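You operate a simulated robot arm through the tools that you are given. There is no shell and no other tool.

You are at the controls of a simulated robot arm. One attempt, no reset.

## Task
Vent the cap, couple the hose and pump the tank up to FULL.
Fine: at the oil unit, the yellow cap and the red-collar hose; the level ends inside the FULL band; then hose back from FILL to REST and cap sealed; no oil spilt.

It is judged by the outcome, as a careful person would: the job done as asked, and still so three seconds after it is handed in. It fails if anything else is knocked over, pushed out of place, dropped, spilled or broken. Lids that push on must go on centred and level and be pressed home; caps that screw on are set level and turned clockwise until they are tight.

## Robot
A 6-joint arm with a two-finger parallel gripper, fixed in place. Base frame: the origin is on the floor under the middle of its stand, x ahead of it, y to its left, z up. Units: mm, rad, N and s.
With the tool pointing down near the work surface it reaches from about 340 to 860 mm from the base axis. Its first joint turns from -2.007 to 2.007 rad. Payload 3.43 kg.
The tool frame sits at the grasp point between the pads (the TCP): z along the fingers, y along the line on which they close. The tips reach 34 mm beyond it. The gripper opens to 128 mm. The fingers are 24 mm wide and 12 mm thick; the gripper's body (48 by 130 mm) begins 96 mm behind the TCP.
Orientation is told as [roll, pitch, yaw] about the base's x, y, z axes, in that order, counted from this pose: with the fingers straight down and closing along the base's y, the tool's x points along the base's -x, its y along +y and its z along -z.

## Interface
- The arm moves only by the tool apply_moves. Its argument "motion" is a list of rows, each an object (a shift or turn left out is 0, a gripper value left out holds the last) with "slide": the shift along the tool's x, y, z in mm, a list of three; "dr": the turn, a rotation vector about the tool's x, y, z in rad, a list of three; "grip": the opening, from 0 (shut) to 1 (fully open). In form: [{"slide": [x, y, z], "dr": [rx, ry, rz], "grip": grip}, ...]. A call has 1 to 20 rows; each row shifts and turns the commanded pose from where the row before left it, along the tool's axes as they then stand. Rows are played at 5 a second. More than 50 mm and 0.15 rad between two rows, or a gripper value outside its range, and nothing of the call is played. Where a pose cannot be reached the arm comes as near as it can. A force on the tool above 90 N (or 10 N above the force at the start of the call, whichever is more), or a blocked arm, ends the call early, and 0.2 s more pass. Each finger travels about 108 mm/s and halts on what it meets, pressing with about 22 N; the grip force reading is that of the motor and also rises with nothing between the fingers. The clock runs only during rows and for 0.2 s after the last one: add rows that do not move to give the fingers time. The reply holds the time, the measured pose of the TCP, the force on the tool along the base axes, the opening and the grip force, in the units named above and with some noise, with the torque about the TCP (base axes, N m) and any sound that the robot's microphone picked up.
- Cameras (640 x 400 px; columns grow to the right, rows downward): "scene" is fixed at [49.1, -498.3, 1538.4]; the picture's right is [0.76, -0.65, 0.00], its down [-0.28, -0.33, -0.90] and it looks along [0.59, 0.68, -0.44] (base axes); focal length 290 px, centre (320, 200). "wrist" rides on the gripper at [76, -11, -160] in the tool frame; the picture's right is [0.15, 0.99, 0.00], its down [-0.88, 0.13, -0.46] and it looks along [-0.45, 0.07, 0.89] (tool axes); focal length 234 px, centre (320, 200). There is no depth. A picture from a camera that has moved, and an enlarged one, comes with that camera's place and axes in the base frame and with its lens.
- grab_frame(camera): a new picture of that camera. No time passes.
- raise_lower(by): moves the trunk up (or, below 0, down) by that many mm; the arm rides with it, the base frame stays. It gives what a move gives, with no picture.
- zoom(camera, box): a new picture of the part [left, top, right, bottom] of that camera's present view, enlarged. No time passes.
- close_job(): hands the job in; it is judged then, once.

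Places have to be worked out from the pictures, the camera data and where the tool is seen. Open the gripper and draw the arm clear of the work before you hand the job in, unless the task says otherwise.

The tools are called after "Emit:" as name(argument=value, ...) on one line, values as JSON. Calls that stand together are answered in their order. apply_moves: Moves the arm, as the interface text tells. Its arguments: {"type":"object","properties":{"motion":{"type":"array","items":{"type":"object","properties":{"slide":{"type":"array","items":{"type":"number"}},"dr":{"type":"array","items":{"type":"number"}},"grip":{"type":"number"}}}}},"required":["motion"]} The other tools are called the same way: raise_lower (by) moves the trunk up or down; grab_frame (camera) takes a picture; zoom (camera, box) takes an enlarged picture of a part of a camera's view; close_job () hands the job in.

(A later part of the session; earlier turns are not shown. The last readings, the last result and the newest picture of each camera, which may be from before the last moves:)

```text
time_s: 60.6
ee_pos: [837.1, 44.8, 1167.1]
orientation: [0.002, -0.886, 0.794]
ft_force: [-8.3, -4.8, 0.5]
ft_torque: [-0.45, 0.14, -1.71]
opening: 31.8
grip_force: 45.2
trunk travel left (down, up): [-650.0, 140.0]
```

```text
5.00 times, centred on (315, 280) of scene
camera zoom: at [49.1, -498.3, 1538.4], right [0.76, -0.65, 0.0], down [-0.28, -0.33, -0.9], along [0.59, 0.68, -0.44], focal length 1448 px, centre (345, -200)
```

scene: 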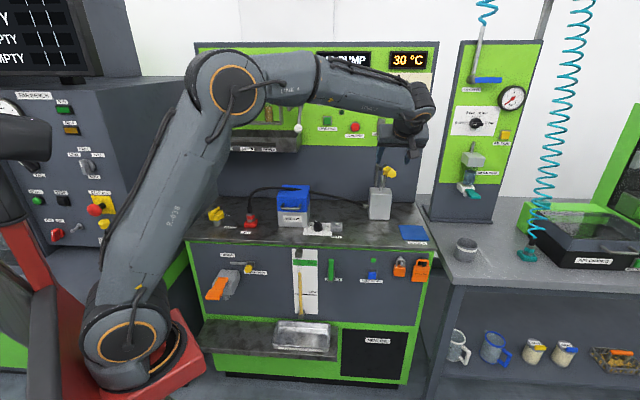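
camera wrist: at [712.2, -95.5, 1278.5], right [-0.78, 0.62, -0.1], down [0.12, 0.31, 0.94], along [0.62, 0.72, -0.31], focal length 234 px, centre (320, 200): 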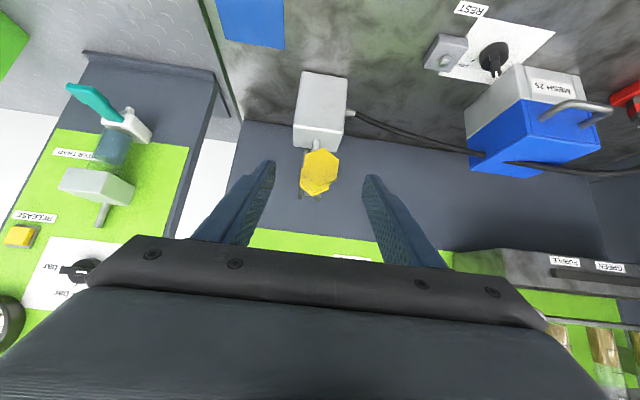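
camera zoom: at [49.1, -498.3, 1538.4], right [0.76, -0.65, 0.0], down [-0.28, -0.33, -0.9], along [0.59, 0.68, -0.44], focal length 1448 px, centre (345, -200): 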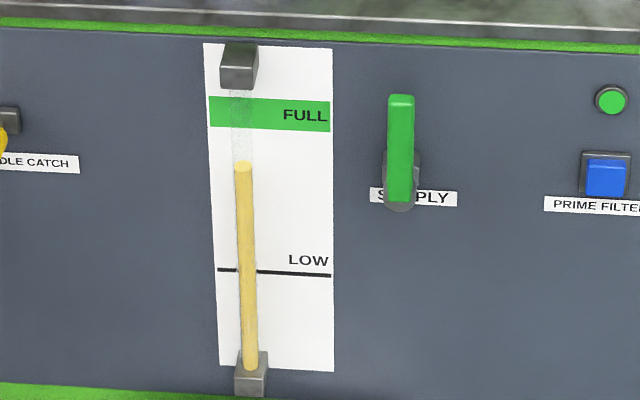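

The lever moves easily. I'll continue the down-stroke in steps.

Emit:
apply_moves(motion=[{"slide": [10.5, 0, 6.1], "dr": [0, -0.05, 0]}, {"slide": [10.5, 0, 6.1], "dr": [0, -0.05, 0]}, {"slide": [10.5, 0, 6.1], "dr": [0, -0.05, 0]}, {}])

Emit:
zoom(camera="scene", box=[280, 240, 350, 320])

Emit:
zoom(camera="scene", box=[360, 100, 440, 220])

```text
time_s: 61.6
ee_pos: [833.1, 42.1, 1132.2]
orientation: [0.002, -1.035, 0.792]
ft_force: [-12.9, -0.8, -0.4]
ft_torque: [-0.61, 0.81, -1.87]
opening: 31.7
grip_force: 45.0
trunk travel left (down, up): [-650.0, 140.0]
```

```text
5.00 times, centred on (315, 280) of scene
camera zoom: at [49.1, -498.3, 1538.4], right [0.76, -0.65, 0.0], down [-0.28, -0.33, -0.9], along [0.59, 0.68, -0.44], focal length 1448 px, centre (345, -200)
```

zoom: 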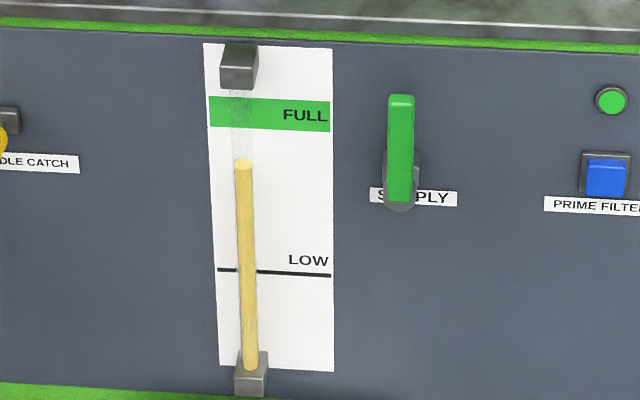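

```text
3.33 times, centred on (400, 160) of scene
camera zoom: at [49.1, -498.3, 1538.4], right [0.76, -0.65, 0.0], down [-0.28, -0.33, -0.9], along [0.59, 0.68, -0.44], focal length 965 px, centre (53, 333)
```

zoom: 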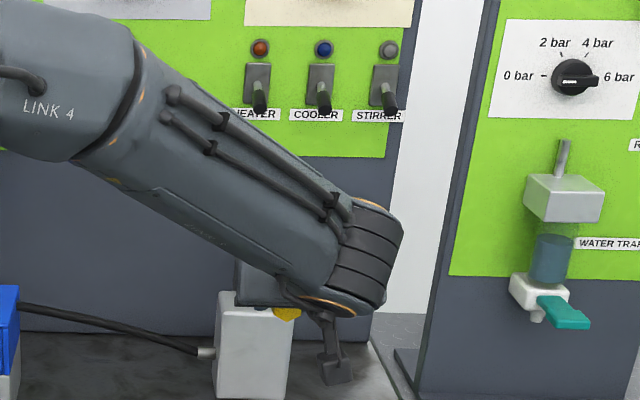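

The level creeps up with the stroke. The lever is now near horizontal, so I'll continue down to find the bottom stop.

Emit:
apply_moves(motion=[{"slide": [10.5, 0, 6.1], "dr": [0, -0.05, 0]}, {"slide": [10.5, 0, 6.1], "dr": [0, -0.05, 0]}, {"slide": [10.5, 0, 6.1], "dr": [0, -0.05, 0]}, {}])

Emit:
zoom(camera="scene", box=[280, 240, 350, 320])

Emit:
grab_frame(camera="scene")

```text
time_s: 62.6
ee_pos: [834.2, 42.3, 1096.3]
orientation: [-0.002, -1.186, 0.796]
ft_force: [-26.9, -4.5, 3.2]
ft_torque: [0.23, 0.14, -1.71]
opening: 31.7
grip_force: 45.0
trunk travel left (down, up): [-650.0, 140.0]
```

```text
5.00 times, centred on (315, 280) of scene
camera zoom: at [49.1, -498.3, 1538.4], right [0.76, -0.65, 0.0], down [-0.28, -0.33, -0.9], along [0.59, 0.68, -0.44], focal length 1448 px, centre (345, -200)
```

zoom: 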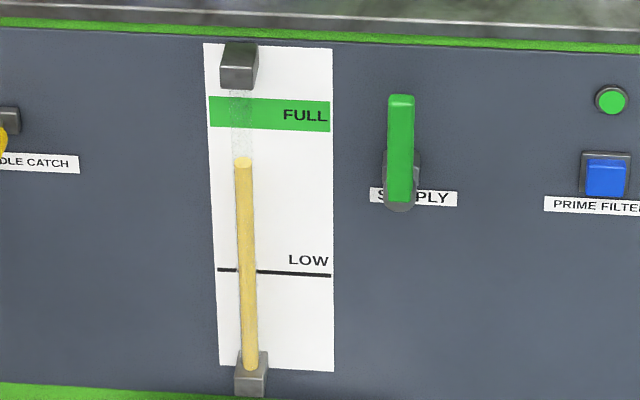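

```text
taken
```

scene: 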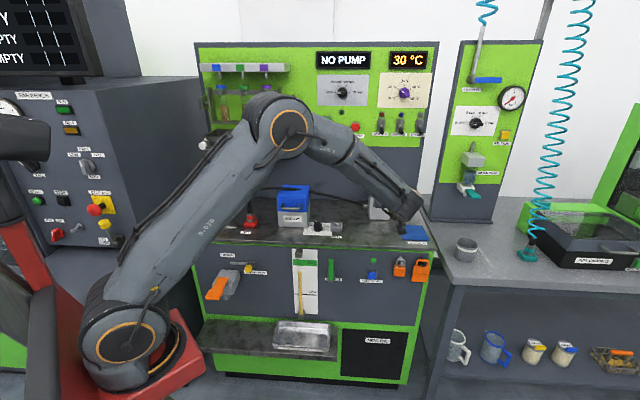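

There's some side load building up, so I'll relieve it slightly and continue downward.

Emit:
apply_moves(motion=[{"slide": [0.9, 1.2, -2.3]}, {"slide": [10.5, 0, 5.8], "dr": [0, -0.05, 0]}, {"slide": [10.5, 0, 5.8], "dr": [0, -0.05, 0]}, {"slide": [10.5, 0, 5.8], "dr": [0, -0.05, 0]}, {}])

Emit:
zoom(camera="scene", box=[280, 240, 350, 320])

Emit:
zoom(camera="wrist", box=[200, 60, 440, 260])

```text
time_s: 63.8
ee_pos: [837.7, 45.2, 1061.4]
orientation: [-0.007, -1.337, 0.797]
ft_force: [30.8, 6.3, 11.1]
ft_torque: [0.23, 0.4, -1.77]
opening: 32.0
grip_force: 45.0
trunk travel left (down, up): [-650.0, 140.0]
```

```text
5.00 times, centred on (315, 280) of scene
camera zoom: at [49.1, -498.3, 1538.4], right [0.76, -0.65, 0.0], down [-0.28, -0.33, -0.9], along [0.59, 0.68, -0.44], focal length 1448 px, centre (345, -200)
```

zoom: 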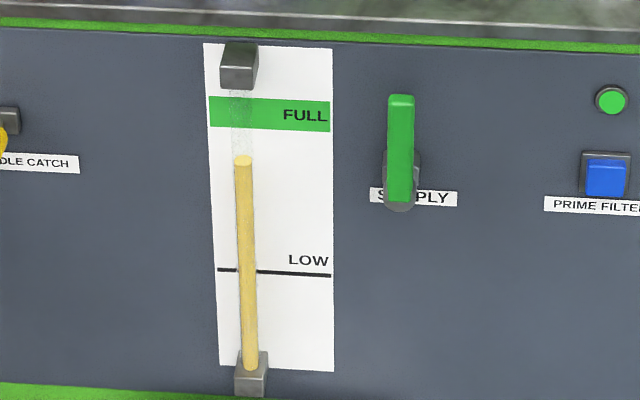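

```text
2.00 times, centred on (320, 160) of wrist
camera zoom: at [725.3, -83.7, 1024.4], right [-0.73, 0.67, -0.14], down [-0.26, -0.08, 0.96], along [0.63, 0.74, 0.23], focal length 468 px, centre (320, 280)
```

zoom: 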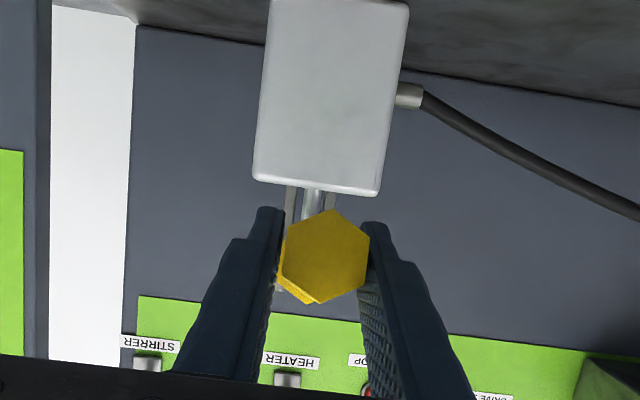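

The force flipped sign after my correction, so the true arc lies in between. I'll adjust halfway and go a little further to see if there's a bottom stop.

Emit:
apply_moves(motion=[{"slide": [-0.3, -0.7, 1.2]}, {"slide": [10.5, 0, 6.0], "dr": [0, -0.05, 0]}, {"slide": [10.5, 0, 6.0], "dr": [0, -0.05, 0]}, {}])

Emit:
zoom(camera="scene", box=[280, 240, 350, 320])

Emit:
grab_frame(camera="wrist")

```text
time_s: 64.8
ee_pos: [842.8, 52.0, 1035.7]
orientation: [0.002, -1.435, 0.79]
ft_force: [5.2, 0.7, 11.2]
ft_torque: [0.87, 0.01, -1.71]
opening: 31.5
grip_force: 45.3
trunk travel left (down, up): [-650.0, 140.0]
```

```text
5.00 times, centred on (315, 280) of scene
camera zoom: at [49.1, -498.3, 1538.4], right [0.76, -0.65, 0.0], down [-0.28, -0.33, -0.9], along [0.59, 0.68, -0.44], focal length 1448 px, centre (345, -200)
```

zoom: 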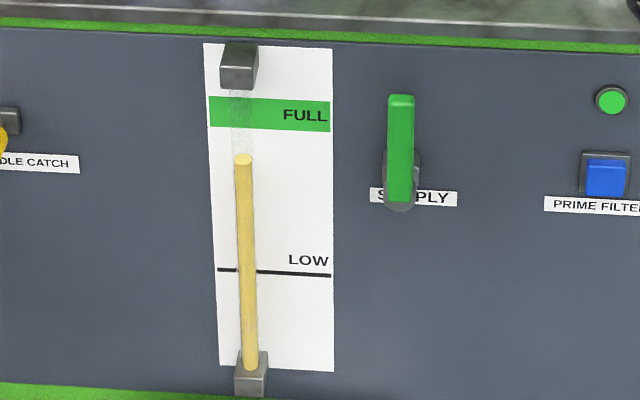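

```text
taken
camera wrist: at [733.6, -75.6, 983.5], right [-0.72, 0.68, -0.14], down [-0.33, -0.15, 0.93], along [0.61, 0.72, 0.33], focal length 234 px, centre (320, 200)
```

wrist: 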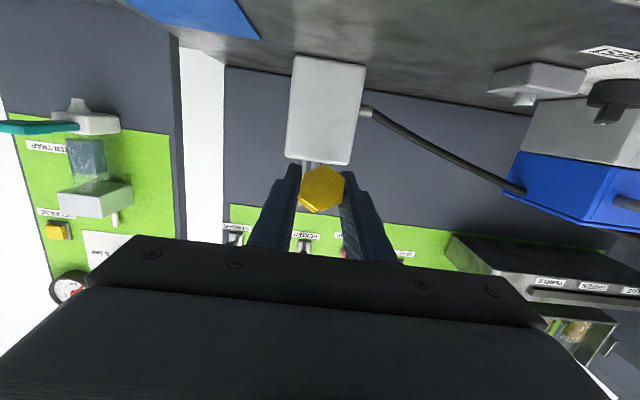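

I'll zoom tightly on the gauge to measure the level accurately.

Emit:
zoom(camera="scene", box=[292, 250, 324, 282])

Emit:
zoom(camera="scene", box=[340, 140, 440, 250])

```text
12.50 times, centred on (308, 266) of scene
camera zoom: at [49.1, -498.3, 1538.4], right [0.76, -0.65, 0.0], down [-0.28, -0.33, -0.9], along [0.59, 0.68, -0.44], focal length 3620 px, centre (470, -625)
```

zoom: 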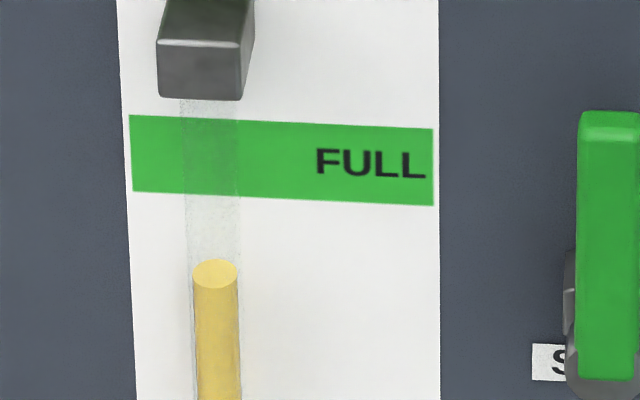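

```text
3.64 times, centred on (390, 195) of scene
camera zoom: at [49.1, -498.3, 1538.4], right [0.76, -0.65, 0.0], down [-0.28, -0.33, -0.9], along [0.59, 0.68, -0.44], focal length 1053 px, centre (66, 218)
```

zoom: 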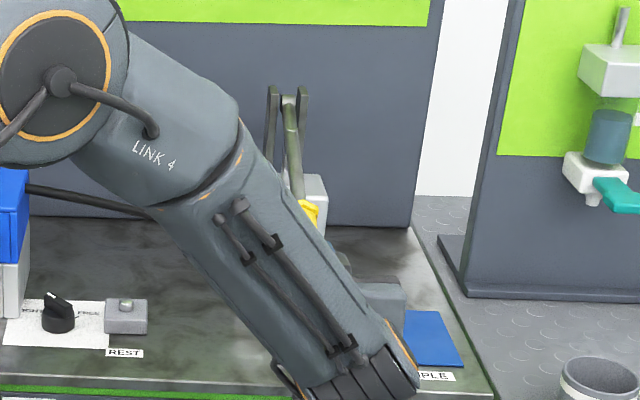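

The level stands at y≈272 in this zoom, with the FULL band at 118-195 before parallax, so one stroke gave a modest rise. I'll bring the lever back up the same arc.

Emit:
apply_moves(motion=[{"slide": [-22.0, 0, -10.6], "dr": [0, 0.1, 0]}, {"slide": [-22.0, 0, -10.6], "dr": [0, 0.1, 0]}, {"slide": [-22.0, 0, -10.6], "dr": [0, 0.1, 0]}, {}])

Emit:
zoom(camera="scene", box=[292, 250, 324, 282])

```text
time_s: 65.8
ee_pos: [833.2, 41.5, 1109.9]
orientation: [0.002, -1.133, 0.793]
ft_force: [4.4, 4.4, 2.5]
ft_torque: [0.01, 0.11, -1.87]
opening: 31.8
grip_force: 45.1
trunk travel left (down, up): [-650.0, 140.0]
```

```text
12.50 times, centred on (308, 266) of scene
camera zoom: at [49.1, -498.3, 1538.4], right [0.76, -0.65, 0.0], down [-0.28, -0.33, -0.9], along [0.59, 0.68, -0.44], focal length 3620 px, centre (470, -625)
```

zoom: 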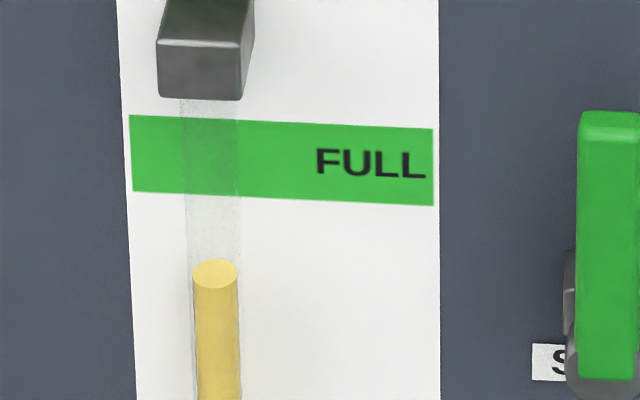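

Forces are low and the level holds on the up-stroke. I'll finish raising the lever.

Emit:
apply_moves(motion=[{"slide": [-22.0, 0, -10.6], "dr": [0, 0.1, 0]}, {"slide": [-22.0, 0, -10.6], "dr": [0, 0.1, 0]}, {"slide": [-22.0, 0, -10.6], "dr": [0, 0.1, 0]}, {}])

Emit:
zoom(camera="scene", box=[360, 100, 440, 220])

```text
time_s: 66.8
ee_pos: [838.7, 46.5, 1181.3]
orientation: [0.002, -0.833, 0.792]
ft_force: [5.1, 6.5, 0.0]
ft_torque: [-0.12, -0.48, -1.87]
opening: 31.7
grip_force: 44.8
trunk travel left (down, up): [-650.0, 140.0]
```

```text
3.33 times, centred on (400, 160) of scene
camera zoom: at [49.1, -498.3, 1538.4], right [0.76, -0.65, 0.0], down [-0.28, -0.33, -0.9], along [0.59, 0.68, -0.44], focal length 965 px, centre (53, 333)
```

zoom: 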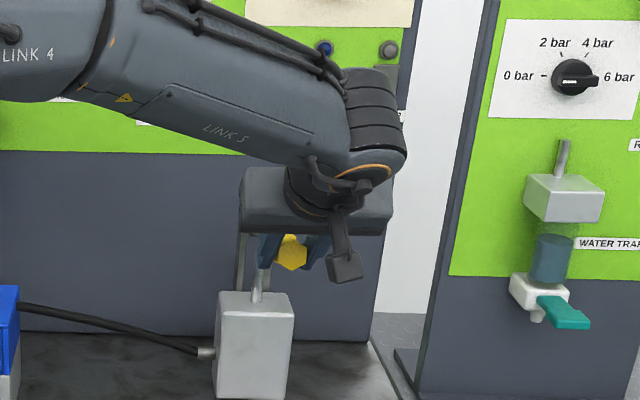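

Now a second full down-stroke, from the original top angle.

Emit:
apply_moves(motion=[{"slide": [-10.8, 0, -5.6], "dr": [0, 0.05, 0]}, {}, {"slide": [20.9, 0, 12.7], "dr": [0, -0.1, 0]}, {"slide": [20.9, 0, 12.7], "dr": [0, -0.1, 0]}, {"slide": [20.9, 0, 12.7], "dr": [0, -0.1, 0]}, {"slide": [20.9, 0, 12.7], "dr": [0, -0.1, 0]}, {"slide": [20.9, 0, 12.7], "dr": [0, -0.1, 0]}, {}])

Emit:
zoom(camera="scene", box=[292, 250, 324, 282])

```text
time_s: 68.6
ee_pos: [834.9, 43.4, 1071.7]
orientation: [0.0, -1.284, 0.793]
ft_force: [3.2, 8.0, 6.2]
ft_torque: [0.16, 0.47, -1.98]
opening: 31.8
grip_force: 45.2
trunk travel left (down, up): [-650.0, 140.0]
```

```text
12.50 times, centred on (308, 266) of scene
camera zoom: at [49.1, -498.3, 1538.4], right [0.76, -0.65, 0.0], down [-0.28, -0.33, -0.9], along [0.59, 0.68, -0.44], focal length 3620 px, centre (470, -625)
```

zoom: 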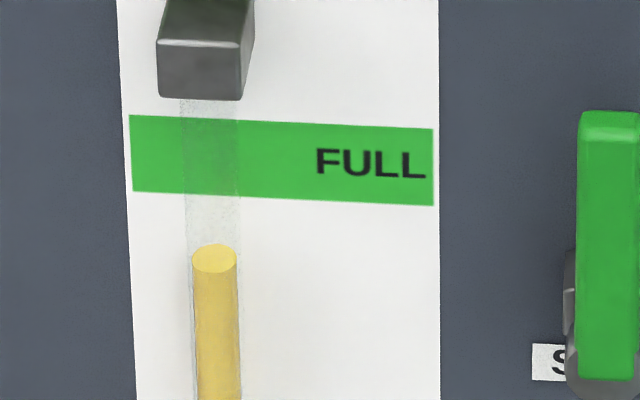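

The level rose by about 15 px for 0.5 rad. I'll go on another 0.1 rad to see if the bottom part still delivers.

Emit:
apply_moves(motion=[{"slide": [10.5, 0, 6.1], "dr": [0, -0.05, 0]}, {"slide": [10.5, 0, 6.1], "dr": [0, -0.05, 0]}, {}])

Emit:
zoom(camera="scene", box=[292, 250, 324, 282])

```text
time_s: 69.4
ee_pos: [840.4, 48.0, 1048.5]
orientation: [0.002, -1.385, 0.793]
ft_force: [-4.9, 3.1, 2.1]
ft_torque: [-0.08, 0.98, -1.7]
opening: 31.6
grip_force: 44.8
trunk travel left (down, up): [-650.0, 140.0]
```

```text
12.50 times, centred on (308, 266) of scene
camera zoom: at [49.1, -498.3, 1538.4], right [0.76, -0.65, 0.0], down [-0.28, -0.33, -0.9], along [0.59, 0.68, -0.44], focal length 3620 px, centre (470, -625)
```

zoom: 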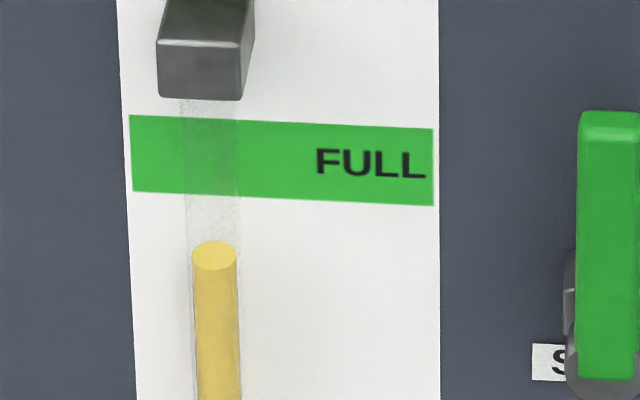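

Delivery is steady at about 30 px per rad with low forces. I'm aiming for apparent y≈172, which stays inside the band for any plausible parallax. I'll do one more full cycle: up, then down.

Emit:
apply_moves(motion=[{"slide": [-22.0, 0, -10.6], "dr": [0, 0.1, 0]}, {"slide": [-22.0, 0, -10.6], "dr": [0, 0.1, 0]}, {"slide": [-22.0, 0, -10.6], "dr": [0, 0.1, 0]}, {"slide": [-22.0, 0, -10.6], "dr": [0, 0.1, 0]}, {"slide": [-22.0, 0, -10.6], "dr": [0, 0.1, 0]}, {"slide": [-22.0, 0, -10.6], "dr": [0, 0.1, 0]}, {}, {"slide": [20.9, 0, 12.7], "dr": [0, -0.1, 0]}, {"slide": [20.9, 0, 12.7], "dr": [0, -0.1, 0]}, {"slide": [20.9, 0, 12.7], "dr": [0, -0.1, 0]}, {"slide": [20.9, 0, 12.7], "dr": [0, -0.1, 0]}, {"slide": [20.9, 0, 12.7], "dr": [0, -0.1, 0]}, {"slide": [20.9, 0, 12.7], "dr": [0, -0.1, 0]}, {}])

Emit:
zoom(camera="scene", box=[292, 250, 324, 282])

Emit:
zoom(camera="scene", box=[190, 150, 450, 320])

```text
time_s: 72.4
ee_pos: [839.2, 46.9, 1047.6]
orientation: [0.003, -1.383, 0.792]
ft_force: [-12.1, -6.0, 1.5]
ft_torque: [0.23, 0.62, -1.81]
opening: 31.8
grip_force: 45.2
trunk travel left (down, up): [-650.0, 140.0]
```

```text
12.50 times, centred on (308, 266) of scene
camera zoom: at [49.1, -498.3, 1538.4], right [0.76, -0.65, 0.0], down [-0.28, -0.33, -0.9], along [0.59, 0.68, -0.44], focal length 3620 px, centre (470, -625)
```

zoom: 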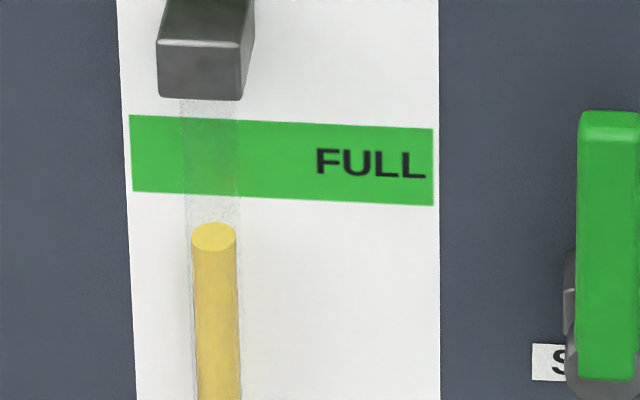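

```text
2.35 times, centred on (320, 235) of scene
camera zoom: at [49.1, -498.3, 1538.4], right [0.76, -0.65, 0.0], down [-0.28, -0.33, -0.9], along [0.59, 0.68, -0.44], focal length 681 px, centre (320, 118)
```

zoom: 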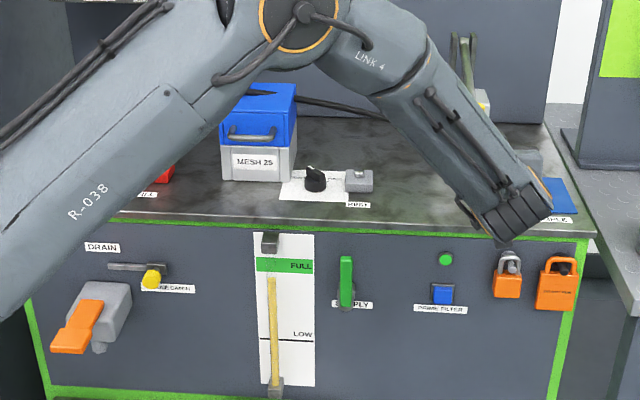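

The level is now at y≈237. I'll do another cycle with a tiny correction for the side load.

Emit:
apply_moves(motion=[{"slide": [-21.9, 0, -11.2], "dr": [0, 0.1, 0]}, {"slide": [-22.0, 0, -10.6], "dr": [0, 0.1, 0]}, {"slide": [-22.0, 0, -10.6], "dr": [0, 0.1, 0]}, {"slide": [-22.0, 0, -10.6], "dr": [0, 0.1, 0]}, {"slide": [-22.0, 0, -10.6], "dr": [0, 0.1, 0]}, {"slide": [-22.0, 0, -10.6], "dr": [0, 0.1, 0]}, {}, {"slide": [20.9, 0, 12.7], "dr": [0, -0.1, 0]}, {"slide": [20.9, 0, 12.7], "dr": [0, -0.1, 0]}, {"slide": [20.9, 0, 12.7], "dr": [0, -0.1, 0]}, {"slide": [20.9, 0, 12.7], "dr": [0, -0.1, 0]}, {"slide": [20.9, 0, 12.7], "dr": [0, -0.1, 0]}, {"slide": [20.9, 0, 12.7], "dr": [0, -0.1, 0]}, {}])

Emit:
zoom(camera="scene", box=[292, 250, 324, 282])

```text
time_s: 75.4
ee_pos: [839.5, 47.2, 1046.6]
orientation: [0.007, -1.384, 0.786]
ft_force: [-22.0, -9.3, -4.2]
ft_torque: [-0.07, 0.87, -1.54]
opening: 31.9
grip_force: 45.0
trunk travel left (down, up): [-650.0, 140.0]
```

```text
12.50 times, centred on (308, 266) of scene
camera zoom: at [49.1, -498.3, 1538.4], right [0.76, -0.65, 0.0], down [-0.28, -0.33, -0.9], along [0.59, 0.68, -0.44], focal length 3620 px, centre (470, -625)
```

zoom: 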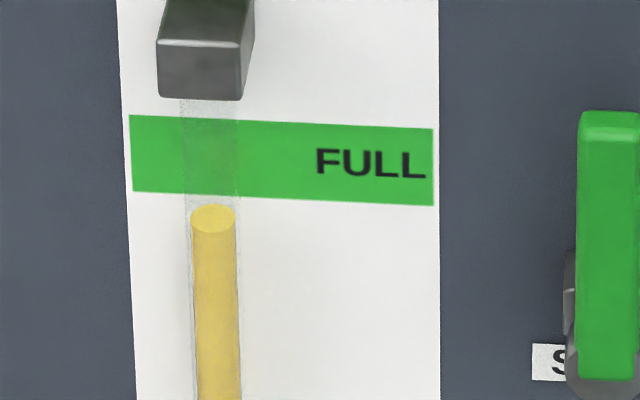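

The level is at y≈218. Another cycle, with the correction a bit larger.

Emit:
apply_moves(motion=[{"slide": [-21.8, 0, -11.8], "dr": [0, 0.1, 0]}, {"slide": [-22.0, 0, -10.6], "dr": [0, 0.1, 0]}, {"slide": [-22.0, 0, -10.6], "dr": [0, 0.1, 0]}, {"slide": [-22.0, 0, -10.6], "dr": [0, 0.1, 0]}, {"slide": [-22.0, 0, -10.6], "dr": [0, 0.1, 0]}, {"slide": [-22.0, 0, -10.6], "dr": [0, 0.1, 0]}, {}, {"slide": [20.9, 0, 12.6], "dr": [0, -0.1, 0]}, {"slide": [20.9, 0, 12.6], "dr": [0, -0.1, 0]}, {"slide": [20.9, 0, 12.6], "dr": [0, -0.1, 0]}, {"slide": [20.9, 0, 12.6], "dr": [0, -0.1, 0]}, {"slide": [20.9, 0, 12.6], "dr": [0, -0.1, 0]}, {"slide": [20.9, 0, 12.6], "dr": [0, -0.1, 0]}, {}])

Emit:
zoom(camera="scene", box=[292, 250, 324, 282])

```text
time_s: 78.4
ee_pos: [837.5, 44.9, 1048.9]
orientation: [0.001, -1.384, 0.797]
ft_force: [-5.6, 6.6, 4.8]
ft_torque: [0.18, 0.63, -1.75]
opening: 31.7
grip_force: 45.2
trunk travel left (down, up): [-650.0, 140.0]
```

```text
12.50 times, centred on (308, 266) of scene
camera zoom: at [49.1, -498.3, 1538.4], right [0.76, -0.65, 0.0], down [-0.28, -0.33, -0.9], along [0.59, 0.68, -0.44], focal length 3620 px, centre (470, -625)
```

zoom: 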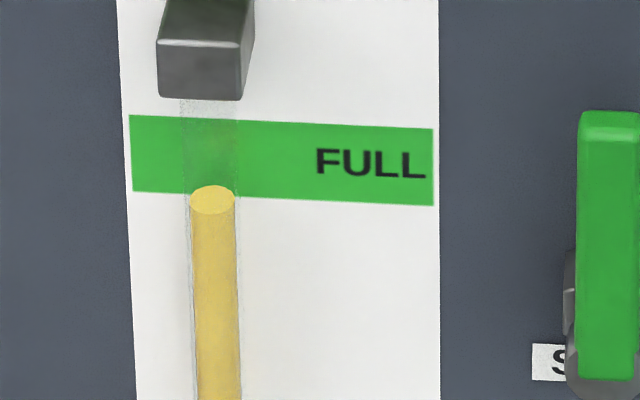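

The level is at y≈199. One more full cycle should bring it to about 181, inside the band.

Emit:
apply_moves(motion=[{"slide": [-22.0, 0, -10.6], "dr": [0, 0.1, 0]}, {"slide": [-22.0, 0, -10.6], "dr": [0, 0.1, 0]}, {"slide": [-22.0, 0, -10.6], "dr": [0, 0.1, 0]}, {"slide": [-22.0, 0, -10.6], "dr": [0, 0.1, 0]}, {"slide": [-22.0, 0, -10.6], "dr": [0, 0.1, 0]}, {"slide": [-22.0, 0, -10.6], "dr": [0, 0.1, 0]}, {}, {"slide": [20.9, 0, 12.6], "dr": [0, -0.1, 0]}, {"slide": [20.9, 0, 12.6], "dr": [0, -0.1, 0]}, {"slide": [20.9, 0, 12.6], "dr": [0, -0.1, 0]}, {"slide": [20.9, 0, 12.6], "dr": [0, -0.1, 0]}, {"slide": [20.9, 0, 12.6], "dr": [0, -0.1, 0]}, {"slide": [20.9, 0, 12.6], "dr": [0, -0.1, 0]}, {}])

Emit:
zoom(camera="scene", box=[292, 250, 324, 282])

```text
time_s: 81.4
ee_pos: [836.0, 44.8, 1047.6]
orientation: [0.002, -1.384, 0.792]
ft_force: [-4.2, 1.9, 1.6]
ft_torque: [-0.28, 1.03, -1.7]
opening: 31.7
grip_force: 45.2
trunk travel left (down, up): [-650.0, 140.0]
```

```text
12.50 times, centred on (308, 266) of scene
camera zoom: at [49.1, -498.3, 1538.4], right [0.76, -0.65, 0.0], down [-0.28, -0.33, -0.9], along [0.59, 0.68, -0.44], focal length 3620 px, centre (470, -625)
```

zoom: 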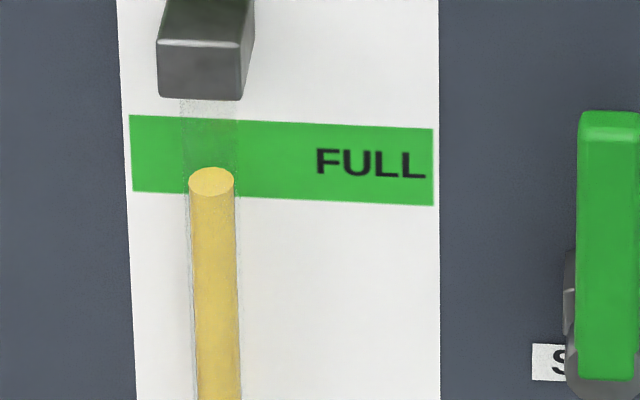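

The level is at y≈181; the tube sits in front of the plate (about 2 px per mm of parallax), so the true level is close to the middle of the FULL band. I'll stop pumping, return the lever to its original top position and release it.

Emit:
apply_moves(motion=[{"slide": [-22.0, 0, -10.6], "dr": [0, 0.1, 0]}, {"slide": [-22.0, 0, -10.6], "dr": [0, 0.1, 0]}, {"slide": [-22.0, 0, -10.6], "dr": [0, 0.1, 0]}, {"slide": [-22.0, 0, -10.6], "dr": [0, 0.1, 0]}, {"slide": [-22.0, 0, -10.6], "dr": [0, 0.1, 0]}, {"slide": [-22.0, 0, -10.6], "dr": [0, 0.1, 0]}, {}, {}])

Emit:
zoom(camera="scene", box=[292, 250, 324, 282])

Emit:
zoom(camera="scene", box=[340, 100, 440, 250])

```text
time_s: 83.2
ee_pos: [835.3, 44.2, 1192.3]
orientation: [0.003, -0.781, 0.79]
ft_force: [-6.4, -0.1, -4.4]
ft_torque: [-0.53, 0.31, -1.66]
opening: 31.6
grip_force: 44.8
trunk travel left (down, up): [-650.0, 140.0]
```

```text
12.50 times, centred on (308, 266) of scene
camera zoom: at [49.1, -498.3, 1538.4], right [0.76, -0.65, 0.0], down [-0.28, -0.33, -0.9], along [0.59, 0.68, -0.44], focal length 3620 px, centre (470, -625)
```

zoom: 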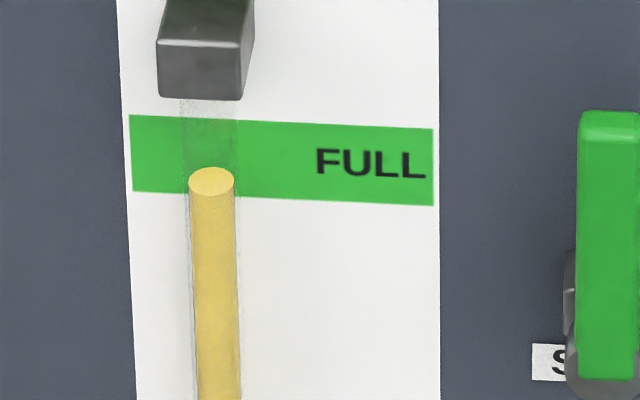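

```text
2.67 times, centred on (390, 175) of scene
camera zoom: at [49.1, -498.3, 1538.4], right [0.76, -0.65, 0.0], down [-0.28, -0.33, -0.9], along [0.59, 0.68, -0.44], focal length 772 px, centre (133, 267)
```

zoom: 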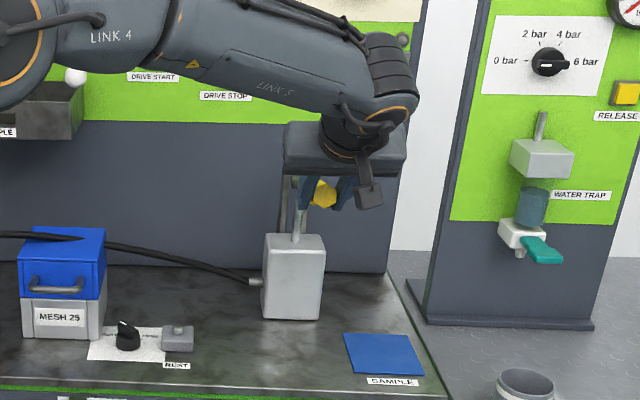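

The level is steady and the lever is back at the top. I'll open the gripper and check the lever stays before drawing back.

Emit:
apply_moves(motion=[{"grip": 0.35}, {"grip": 0.55}, {"grip": 0.6}, {"slide": [0, 0, -30]}, {}])

Emit:
zoom(camera="scene", box=[340, 100, 440, 250])

Emit:
zoom(camera="wrist", box=[220, 80, 420, 260])

```text
time_s: 84.4
ee_pos: [820.5, 30.9, 1213.2]
orientation: [-0.002, -0.784, 0.793]
ft_force: [1.0, 0.8, -0.1]
ft_torque: [0.0, 0.01, -0.02]
opening: 76.6
grip_force: 0.0
trunk travel left (down, up): [-650.0, 140.0]
```

```text
2.67 times, centred on (390, 175) of scene
camera zoom: at [49.1, -498.3, 1538.4], right [0.76, -0.65, 0.0], down [-0.28, -0.33, -0.9], along [0.59, 0.68, -0.44], focal length 772 px, centre (133, 267)
```

zoom: 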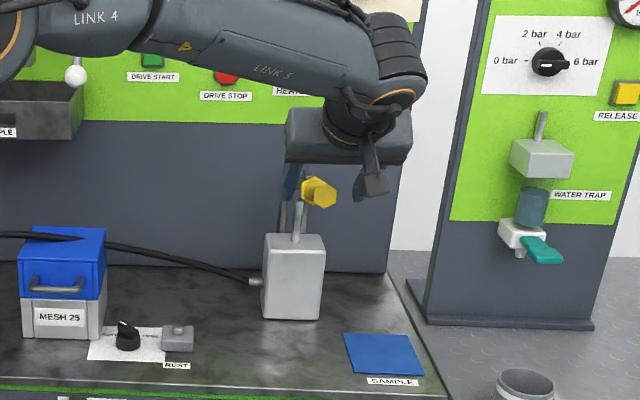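

```text
2.22 times, centred on (320, 170) of wrist
camera zoom: at [712.1, -94.9, 1272.1], right [-0.78, 0.62, -0.1], down [0.12, 0.31, 0.94], along [0.62, 0.72, -0.31], focal length 520 px, centre (320, 267)
```

zoom: 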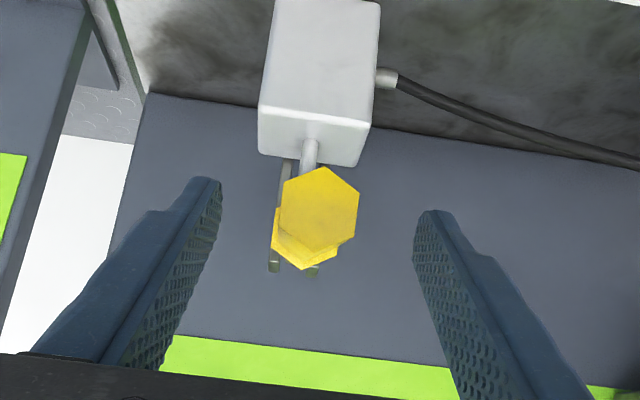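

The lever stays put and nothing moved. I'll draw back and go past the gauge for a lower-angle wrist view to confirm the true level in the FULL band.

Emit:
apply_moves(motion=[{"slide": [0, 0, -30]}, {"slide": [0, 0, -30]}, {"slide": [0, 0, -30]}, {"slide": [0, 44, 0]}, {"slide": [0, 44, 0]}, {"slide": [0, 44, 0]}, {"slide": [0, 44, 0]}, {"slide": [0, 44, 0]}, {"slide": [0, 44, 0]}, {"slide": [0, 42, 0]}, {}])

Emit:
grab_frame(camera="wrist")

Emit:
grab_frame(camera="scene")

```text
time_s: 86.8
ee_pos: [559.5, 200.8, 1276.2]
orientation: [0.001, -0.783, 0.794]
ft_force: [0.5, -0.6, 0.3]
ft_torque: [-0.01, 0.02, 0.01]
opening: 76.9
grip_force: 0.0
trunk travel left (down, up): [-650.0, 140.0]
```

```text
taken
camera wrist: at [450.9, 74.6, 1335.5], right [-0.78, 0.62, -0.1], down [0.12, 0.31, 0.94], along [0.62, 0.72, -0.31], focal length 234 px, centre (320, 200)
```

wrist: 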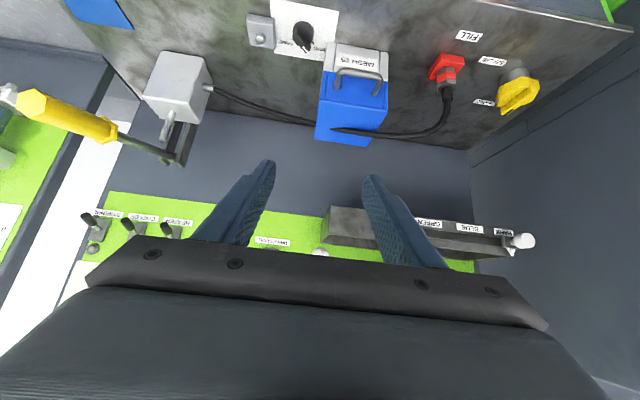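

```text
taken
```

scene: 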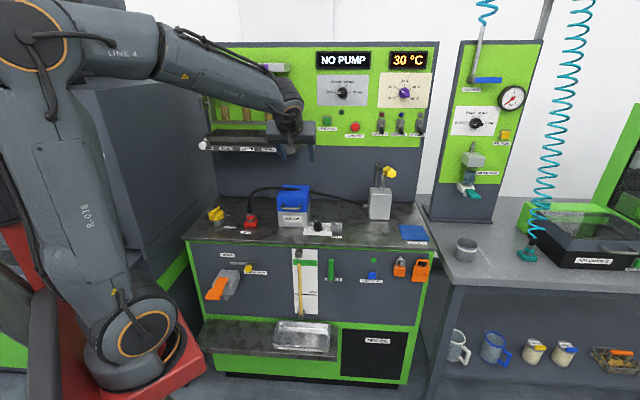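

I'll lower the tool in front of the gauge, keeping about 80 mm clear of the panel.

Emit:
apply_moves(motion=[{"slide": [37.7, 0, 27.7]}, {"slide": [37.7, 0, 27.7]}, {"slide": [37.7, 0, 27.7]}, {"slide": [37.7, 0, 27.7]}, {"slide": [37.7, 0, 27.7]}, {"slide": [37.7, 0, 27.7]}, {}])

Emit:
grab_frame(camera="wrist")

Emit:
grab_frame(camera="scene")

```text
time_s: 88.4
ee_pos: [528.3, 168.4, 1000.2]
orientation: [-0.002, -0.785, 0.795]
ft_force: [0.0, -0.3, 0.1]
ft_torque: [-0.01, -0.02, 0.02]
opening: 76.9
grip_force: 0.0
trunk travel left (down, up): [-650.0, 140.0]
```

```text
taken
camera wrist: at [420.1, 42.4, 1059.4], right [-0.78, 0.62, -0.1], down [0.12, 0.31, 0.94], along [0.62, 0.72, -0.31], focal length 234 px, centre (320, 200)
```

wrist: 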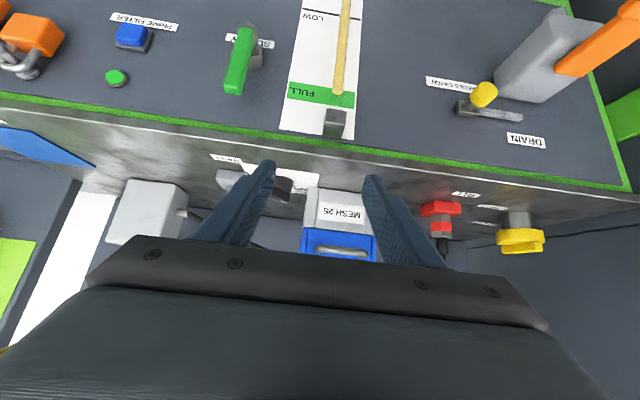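

```text
taken
```

scene: 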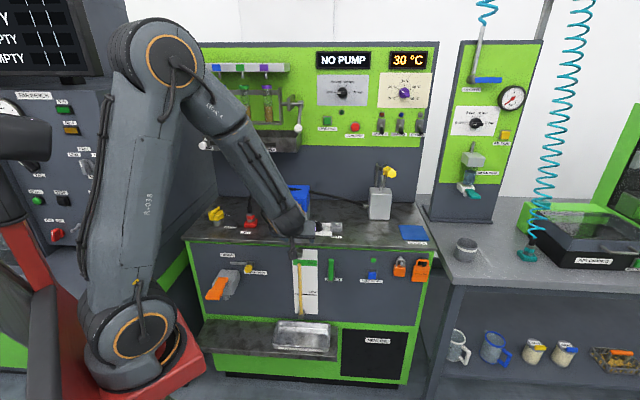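

Emit:
zoom(camera="wrist", box=[270, 40, 390, 150])

```text
3.64 times, centred on (330, 95) of wrist
camera zoom: at [420.1, 42.4, 1059.4], right [-0.78, 0.62, -0.1], down [0.12, 0.31, 0.94], along [0.62, 0.72, -0.31], focal length 852 px, centre (284, 582)
```

zoom: 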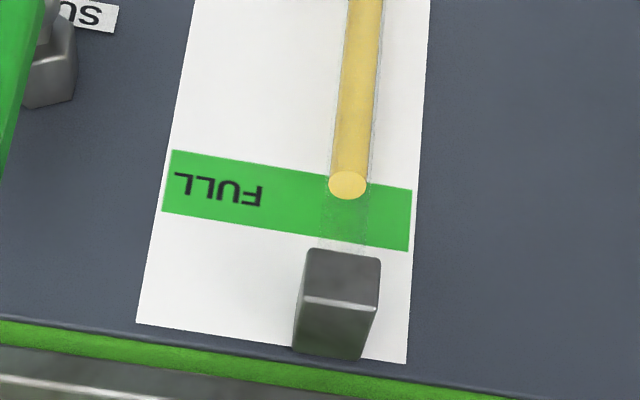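

In this steeper view the level shows lower in the band (8% up, against 18% in the scene view). Extrapolating for parallax puts the true level around 60% of the band. A lower view will confirm it.

Emit:
apply_moves(motion=[{"slide": [36, 0, 28]}, {"slide": [36, 0, 28]}, {"slide": [36, 0, 28]}, {"slide": [20, 0, 12]}, {}])

Emit:
grab_frame(camera="wrist")

Emit:
zoom(camera="wrist", box=[270, 70, 390, 180])

```text
time_s: 89.6
ee_pos: [527.1, 151.0, 856.5]
orientation: [0.016, -0.779, 0.785]
ft_force: [0.5, 0.2, 0.6]
ft_torque: [0.0, 0.02, 0.01]
opening: 76.7
grip_force: 0.0
out of reach, approached as far as the arm can: row 3, 4
trunk travel left (down, up): [-650.0, 140.0]
```

```text
taken
camera wrist: at [420.0, 25.3, 917.3], right [-0.78, 0.62, -0.09], down [0.13, 0.3, 0.94], along [0.61, 0.73, -0.32], focal length 234 px, centre (320, 200)
```

wrist: 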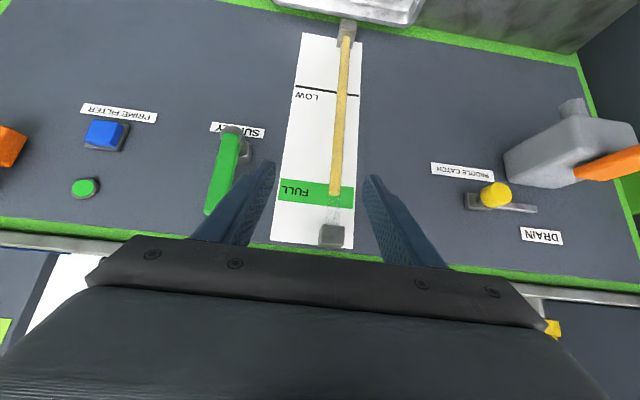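

```text
3.64 times, centred on (330, 125) of wrist
camera zoom: at [420.0, 25.3, 917.3], right [-0.78, 0.62, -0.09], down [0.13, 0.3, 0.94], along [0.61, 0.73, -0.32], focal length 852 px, centre (284, 473)
```

zoom: 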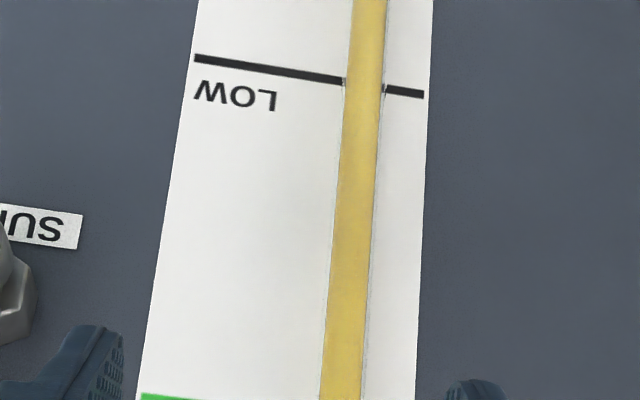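

Emit:
zoom(camera="wrist", box=[270, 150, 390, 260])

```text
3.64 times, centred on (330, 205) of wrist
camera zoom: at [420.0, 25.3, 917.3], right [-0.78, 0.62, -0.09], down [0.13, 0.3, 0.94], along [0.61, 0.73, -0.32], focal length 852 px, centre (284, 182)
```

zoom: 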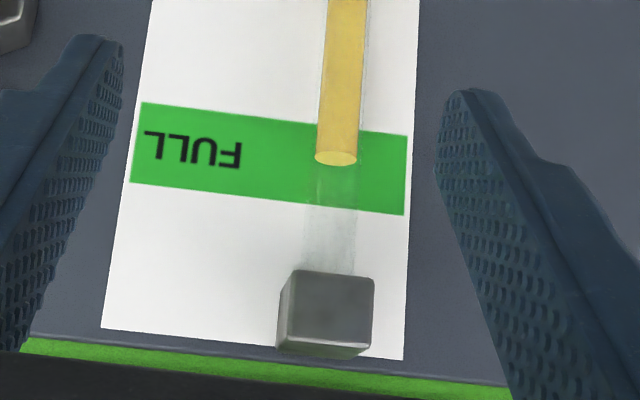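

Seen from a low angle, the level sits about 39% up the band. Combining the three views gives a true level of about 54% of FULL, so pumping is done. Now I'll rise, level the tool and turn it back for the hose grasp at FILL.

Emit:
apply_moves(motion=[{"slide": [-32.5, 0, -32.6]}, {"slide": [-32.5, 0, -32.6]}, {"slide": [-32.5, 0, -32.6]}, {"slide": [-32.5, 0, -32.6]}, {"slide": [-32.5, 0, -32.6]}, {"slide": [-32.5, 0, -32.6]}, {"slide": [-32.5, 0, -32.6]}, {"dr": [0, 0.131, 0]}, {"dr": [0, 0.131, 0]}, {"dr": [0, 0.131, 0]}, {"dr": [0, 0.131, 0]}, {"dr": [0, 0.131, 0]}, {"dr": [0, 0.13, 0]}, {}])

Emit:
grab_frame(camera="scene")

```text
time_s: 92.6
ee_pos: [527.0, 151.1, 1178.8]
orientation: [0.002, 0.002, 0.794]
ft_force: [0.6, -0.2, -0.4]
ft_torque: [-0.03, 0.03, 0.02]
opening: 76.7
grip_force: 0.1
trunk travel left (down, up): [-650.0, 140.0]
```

```text
taken
```

scene: 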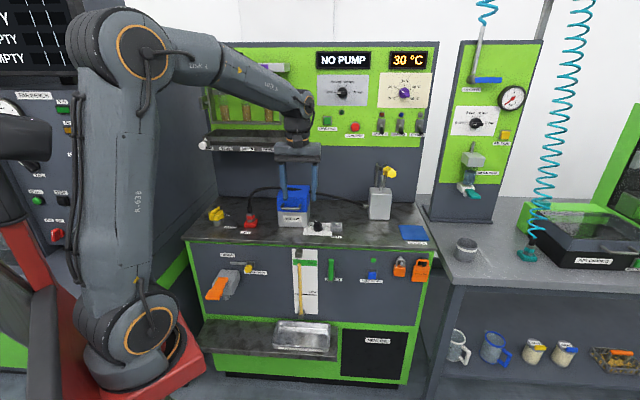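

I'll rotate to yaw -0.787 and move back to the spot in front of FILL, reversing my earlier exit path.

Emit:
apply_moves(motion=[{"dr": [0, 0, 0.1318]}, {"dr": [0, 0, 0.1318]}, {"dr": [0, 0, 0.1318]}, {"dr": [0, 0, 0.1318]}, {"dr": [0, 0, 0.1318]}, {"dr": [0, 0, 0.1318]}, {"dr": [0, 0, 0.1318]}, {"dr": [0, 0, 0.1318]}, {"dr": [0, 0, 0.1318]}, {"dr": [0, 0, 0.1318]}, {"dr": [0, 0, 0.1318]}, {"dr": [0, 0, 0.1318]}, {"slide": [40.1, 13.4, 4.8]}, {"slide": [40.1, 13.4, 4.8]}, {"slide": [40.1, 13.4, 4.8]}, {"slide": [40.1, 13.4, 4.8]}, {"slide": [40.1, 13.4, 4.8]}, {"slide": [40.1, 13.4, 4.8]}, {}])

Emit:
grab_frame(camera="wrist")

```text
time_s: 96.6
ee_pos: [414.3, 378.4, 1149.1]
orientation: [-0.002, 0.0, -0.787]
ft_force: [0.4, -0.6, -0.2]
ft_torque: [0.01, 0.0, -0.02]
opening: 76.7
grip_force: 0.1
trunk travel left (down, up): [-650.0, 140.0]
```

```text
taken
camera wrist: at [353.0, 425.7, 1310.2], right [0.6, 0.8, 0.0], down [0.71, -0.53, 0.46], along [0.36, -0.27, -0.89], focal length 234 px, centre (320, 200)
```

wrist: 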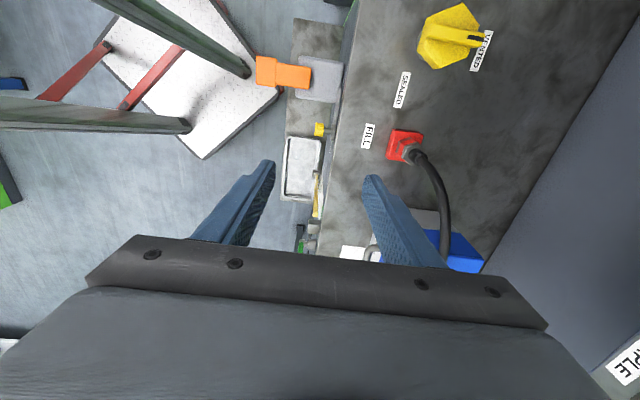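

I'm in place. I'll slide back over FILL and come down with the fingers straddling the coupling and hose.

Emit:
apply_moves(motion=[{"slide": [0.3, 46.4, 0]}, {"slide": [0.3, 46.4, 0]}, {"slide": [0.3, 46.3, 0]}, {"slide": [0, 0, 38.4]}, {"slide": [0, 0, 38.4]}, {"slide": [0, 0, 38.4]}, {}])

Emit:
zoom(camera="wrist", box=[220, 80, 420, 230])

Emit:
zoom(camera="scene", box=[220, 160, 300, 240])

```text
time_s: 98.2
ee_pos: [509.9, 477.2, 1034.0]
orientation: [-0.003, 0.0, -0.787]
ft_force: [-0.6, -1.0, 0.3]
ft_torque: [0.04, 0.0, 0.0]
opening: 76.7
grip_force: 0.0
trunk travel left (down, up): [-650.0, 140.0]
```

```text
2.67 times, centred on (320, 155) of wrist
camera zoom: at [449.4, 524.2, 1194.3], right [0.6, 0.8, 0.0], down [0.71, -0.53, 0.46], along [0.36, -0.27, -0.89], focal length 624 px, centre (320, 320)
```

zoom: 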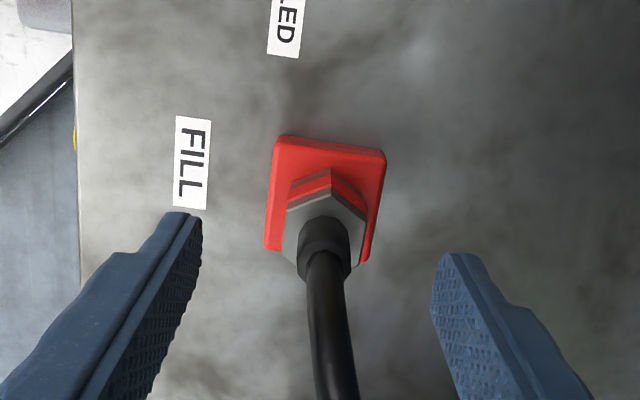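

```text
5.00 times, centred on (260, 200) of scene
camera zoom: at [49.1, -498.3, 1538.4], right [0.76, -0.65, 0.0], down [-0.28, -0.33, -0.9], along [0.59, 0.68, -0.44], focal length 1448 px, centre (620, 200)
```

zoom: 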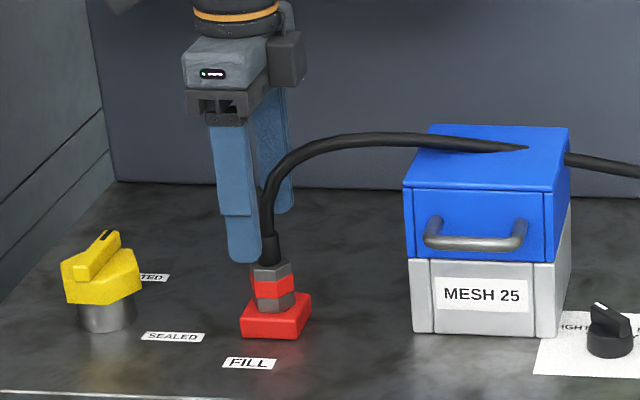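

The view matches the one at release, so I'm aligned. I'll go down to z≈977 and close on the coupling.

Emit:
apply_moves(motion=[{"slide": [-1, 0, 19]}, {"slide": [0, 0, 19]}, {"slide": [0, 0, 18.5]}, {"grip": 0.4}, {"grip": 0.25}, {"grip": 0.15}, {"grip": 0.15}, {}])

Emit:
zoom(camera="wrist", box=[270, 110, 370, 200])

Emit:
zoom(camera="scene", box=[220, 180, 280, 240])

```text
time_s: 100.0
ee_pos: [512.5, 477.4, 978.8]
orientation: [-0.001, 0.001, -0.786]
ft_force: [12.3, 12.2, -0.1]
ft_torque: [0.35, -0.43, -0.02]
opening: 29.5
grip_force: 22.4
trunk travel left (down, up): [-650.0, 140.0]
```

```text
4.44 times, centred on (320, 155) of wrist
camera zoom: at [451.9, 523.3, 1138.7], right [0.6, 0.8, 0.0], down [0.71, -0.53, 0.46], along [0.37, -0.27, -0.89], focal length 1041 px, centre (320, 400)
```

zoom: 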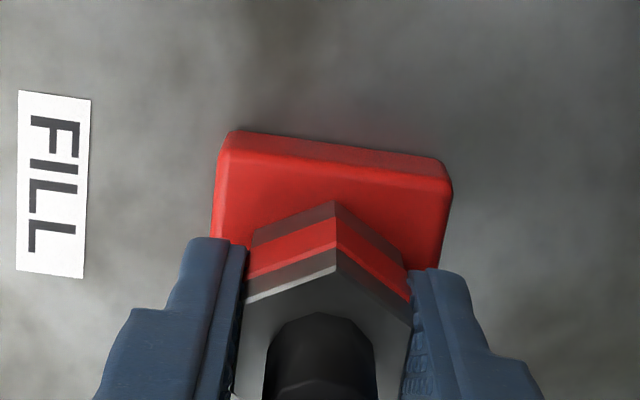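

```text
6.67 times, centred on (250, 210) of scene
camera zoom: at [49.1, -498.3, 1538.4], right [0.76, -0.65, 0.0], down [-0.28, -0.33, -0.9], along [0.59, 0.68, -0.44], focal length 1931 px, centre (787, 133)
```

zoom: 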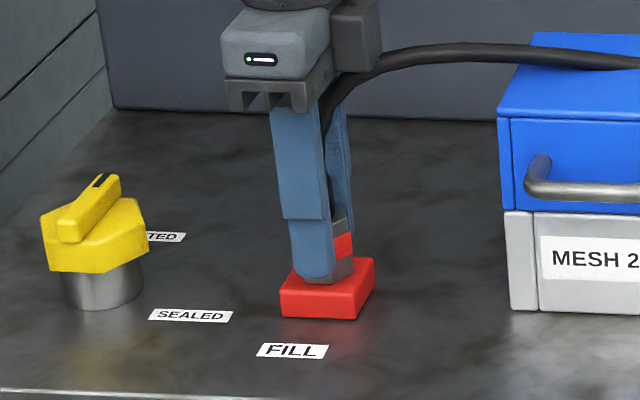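

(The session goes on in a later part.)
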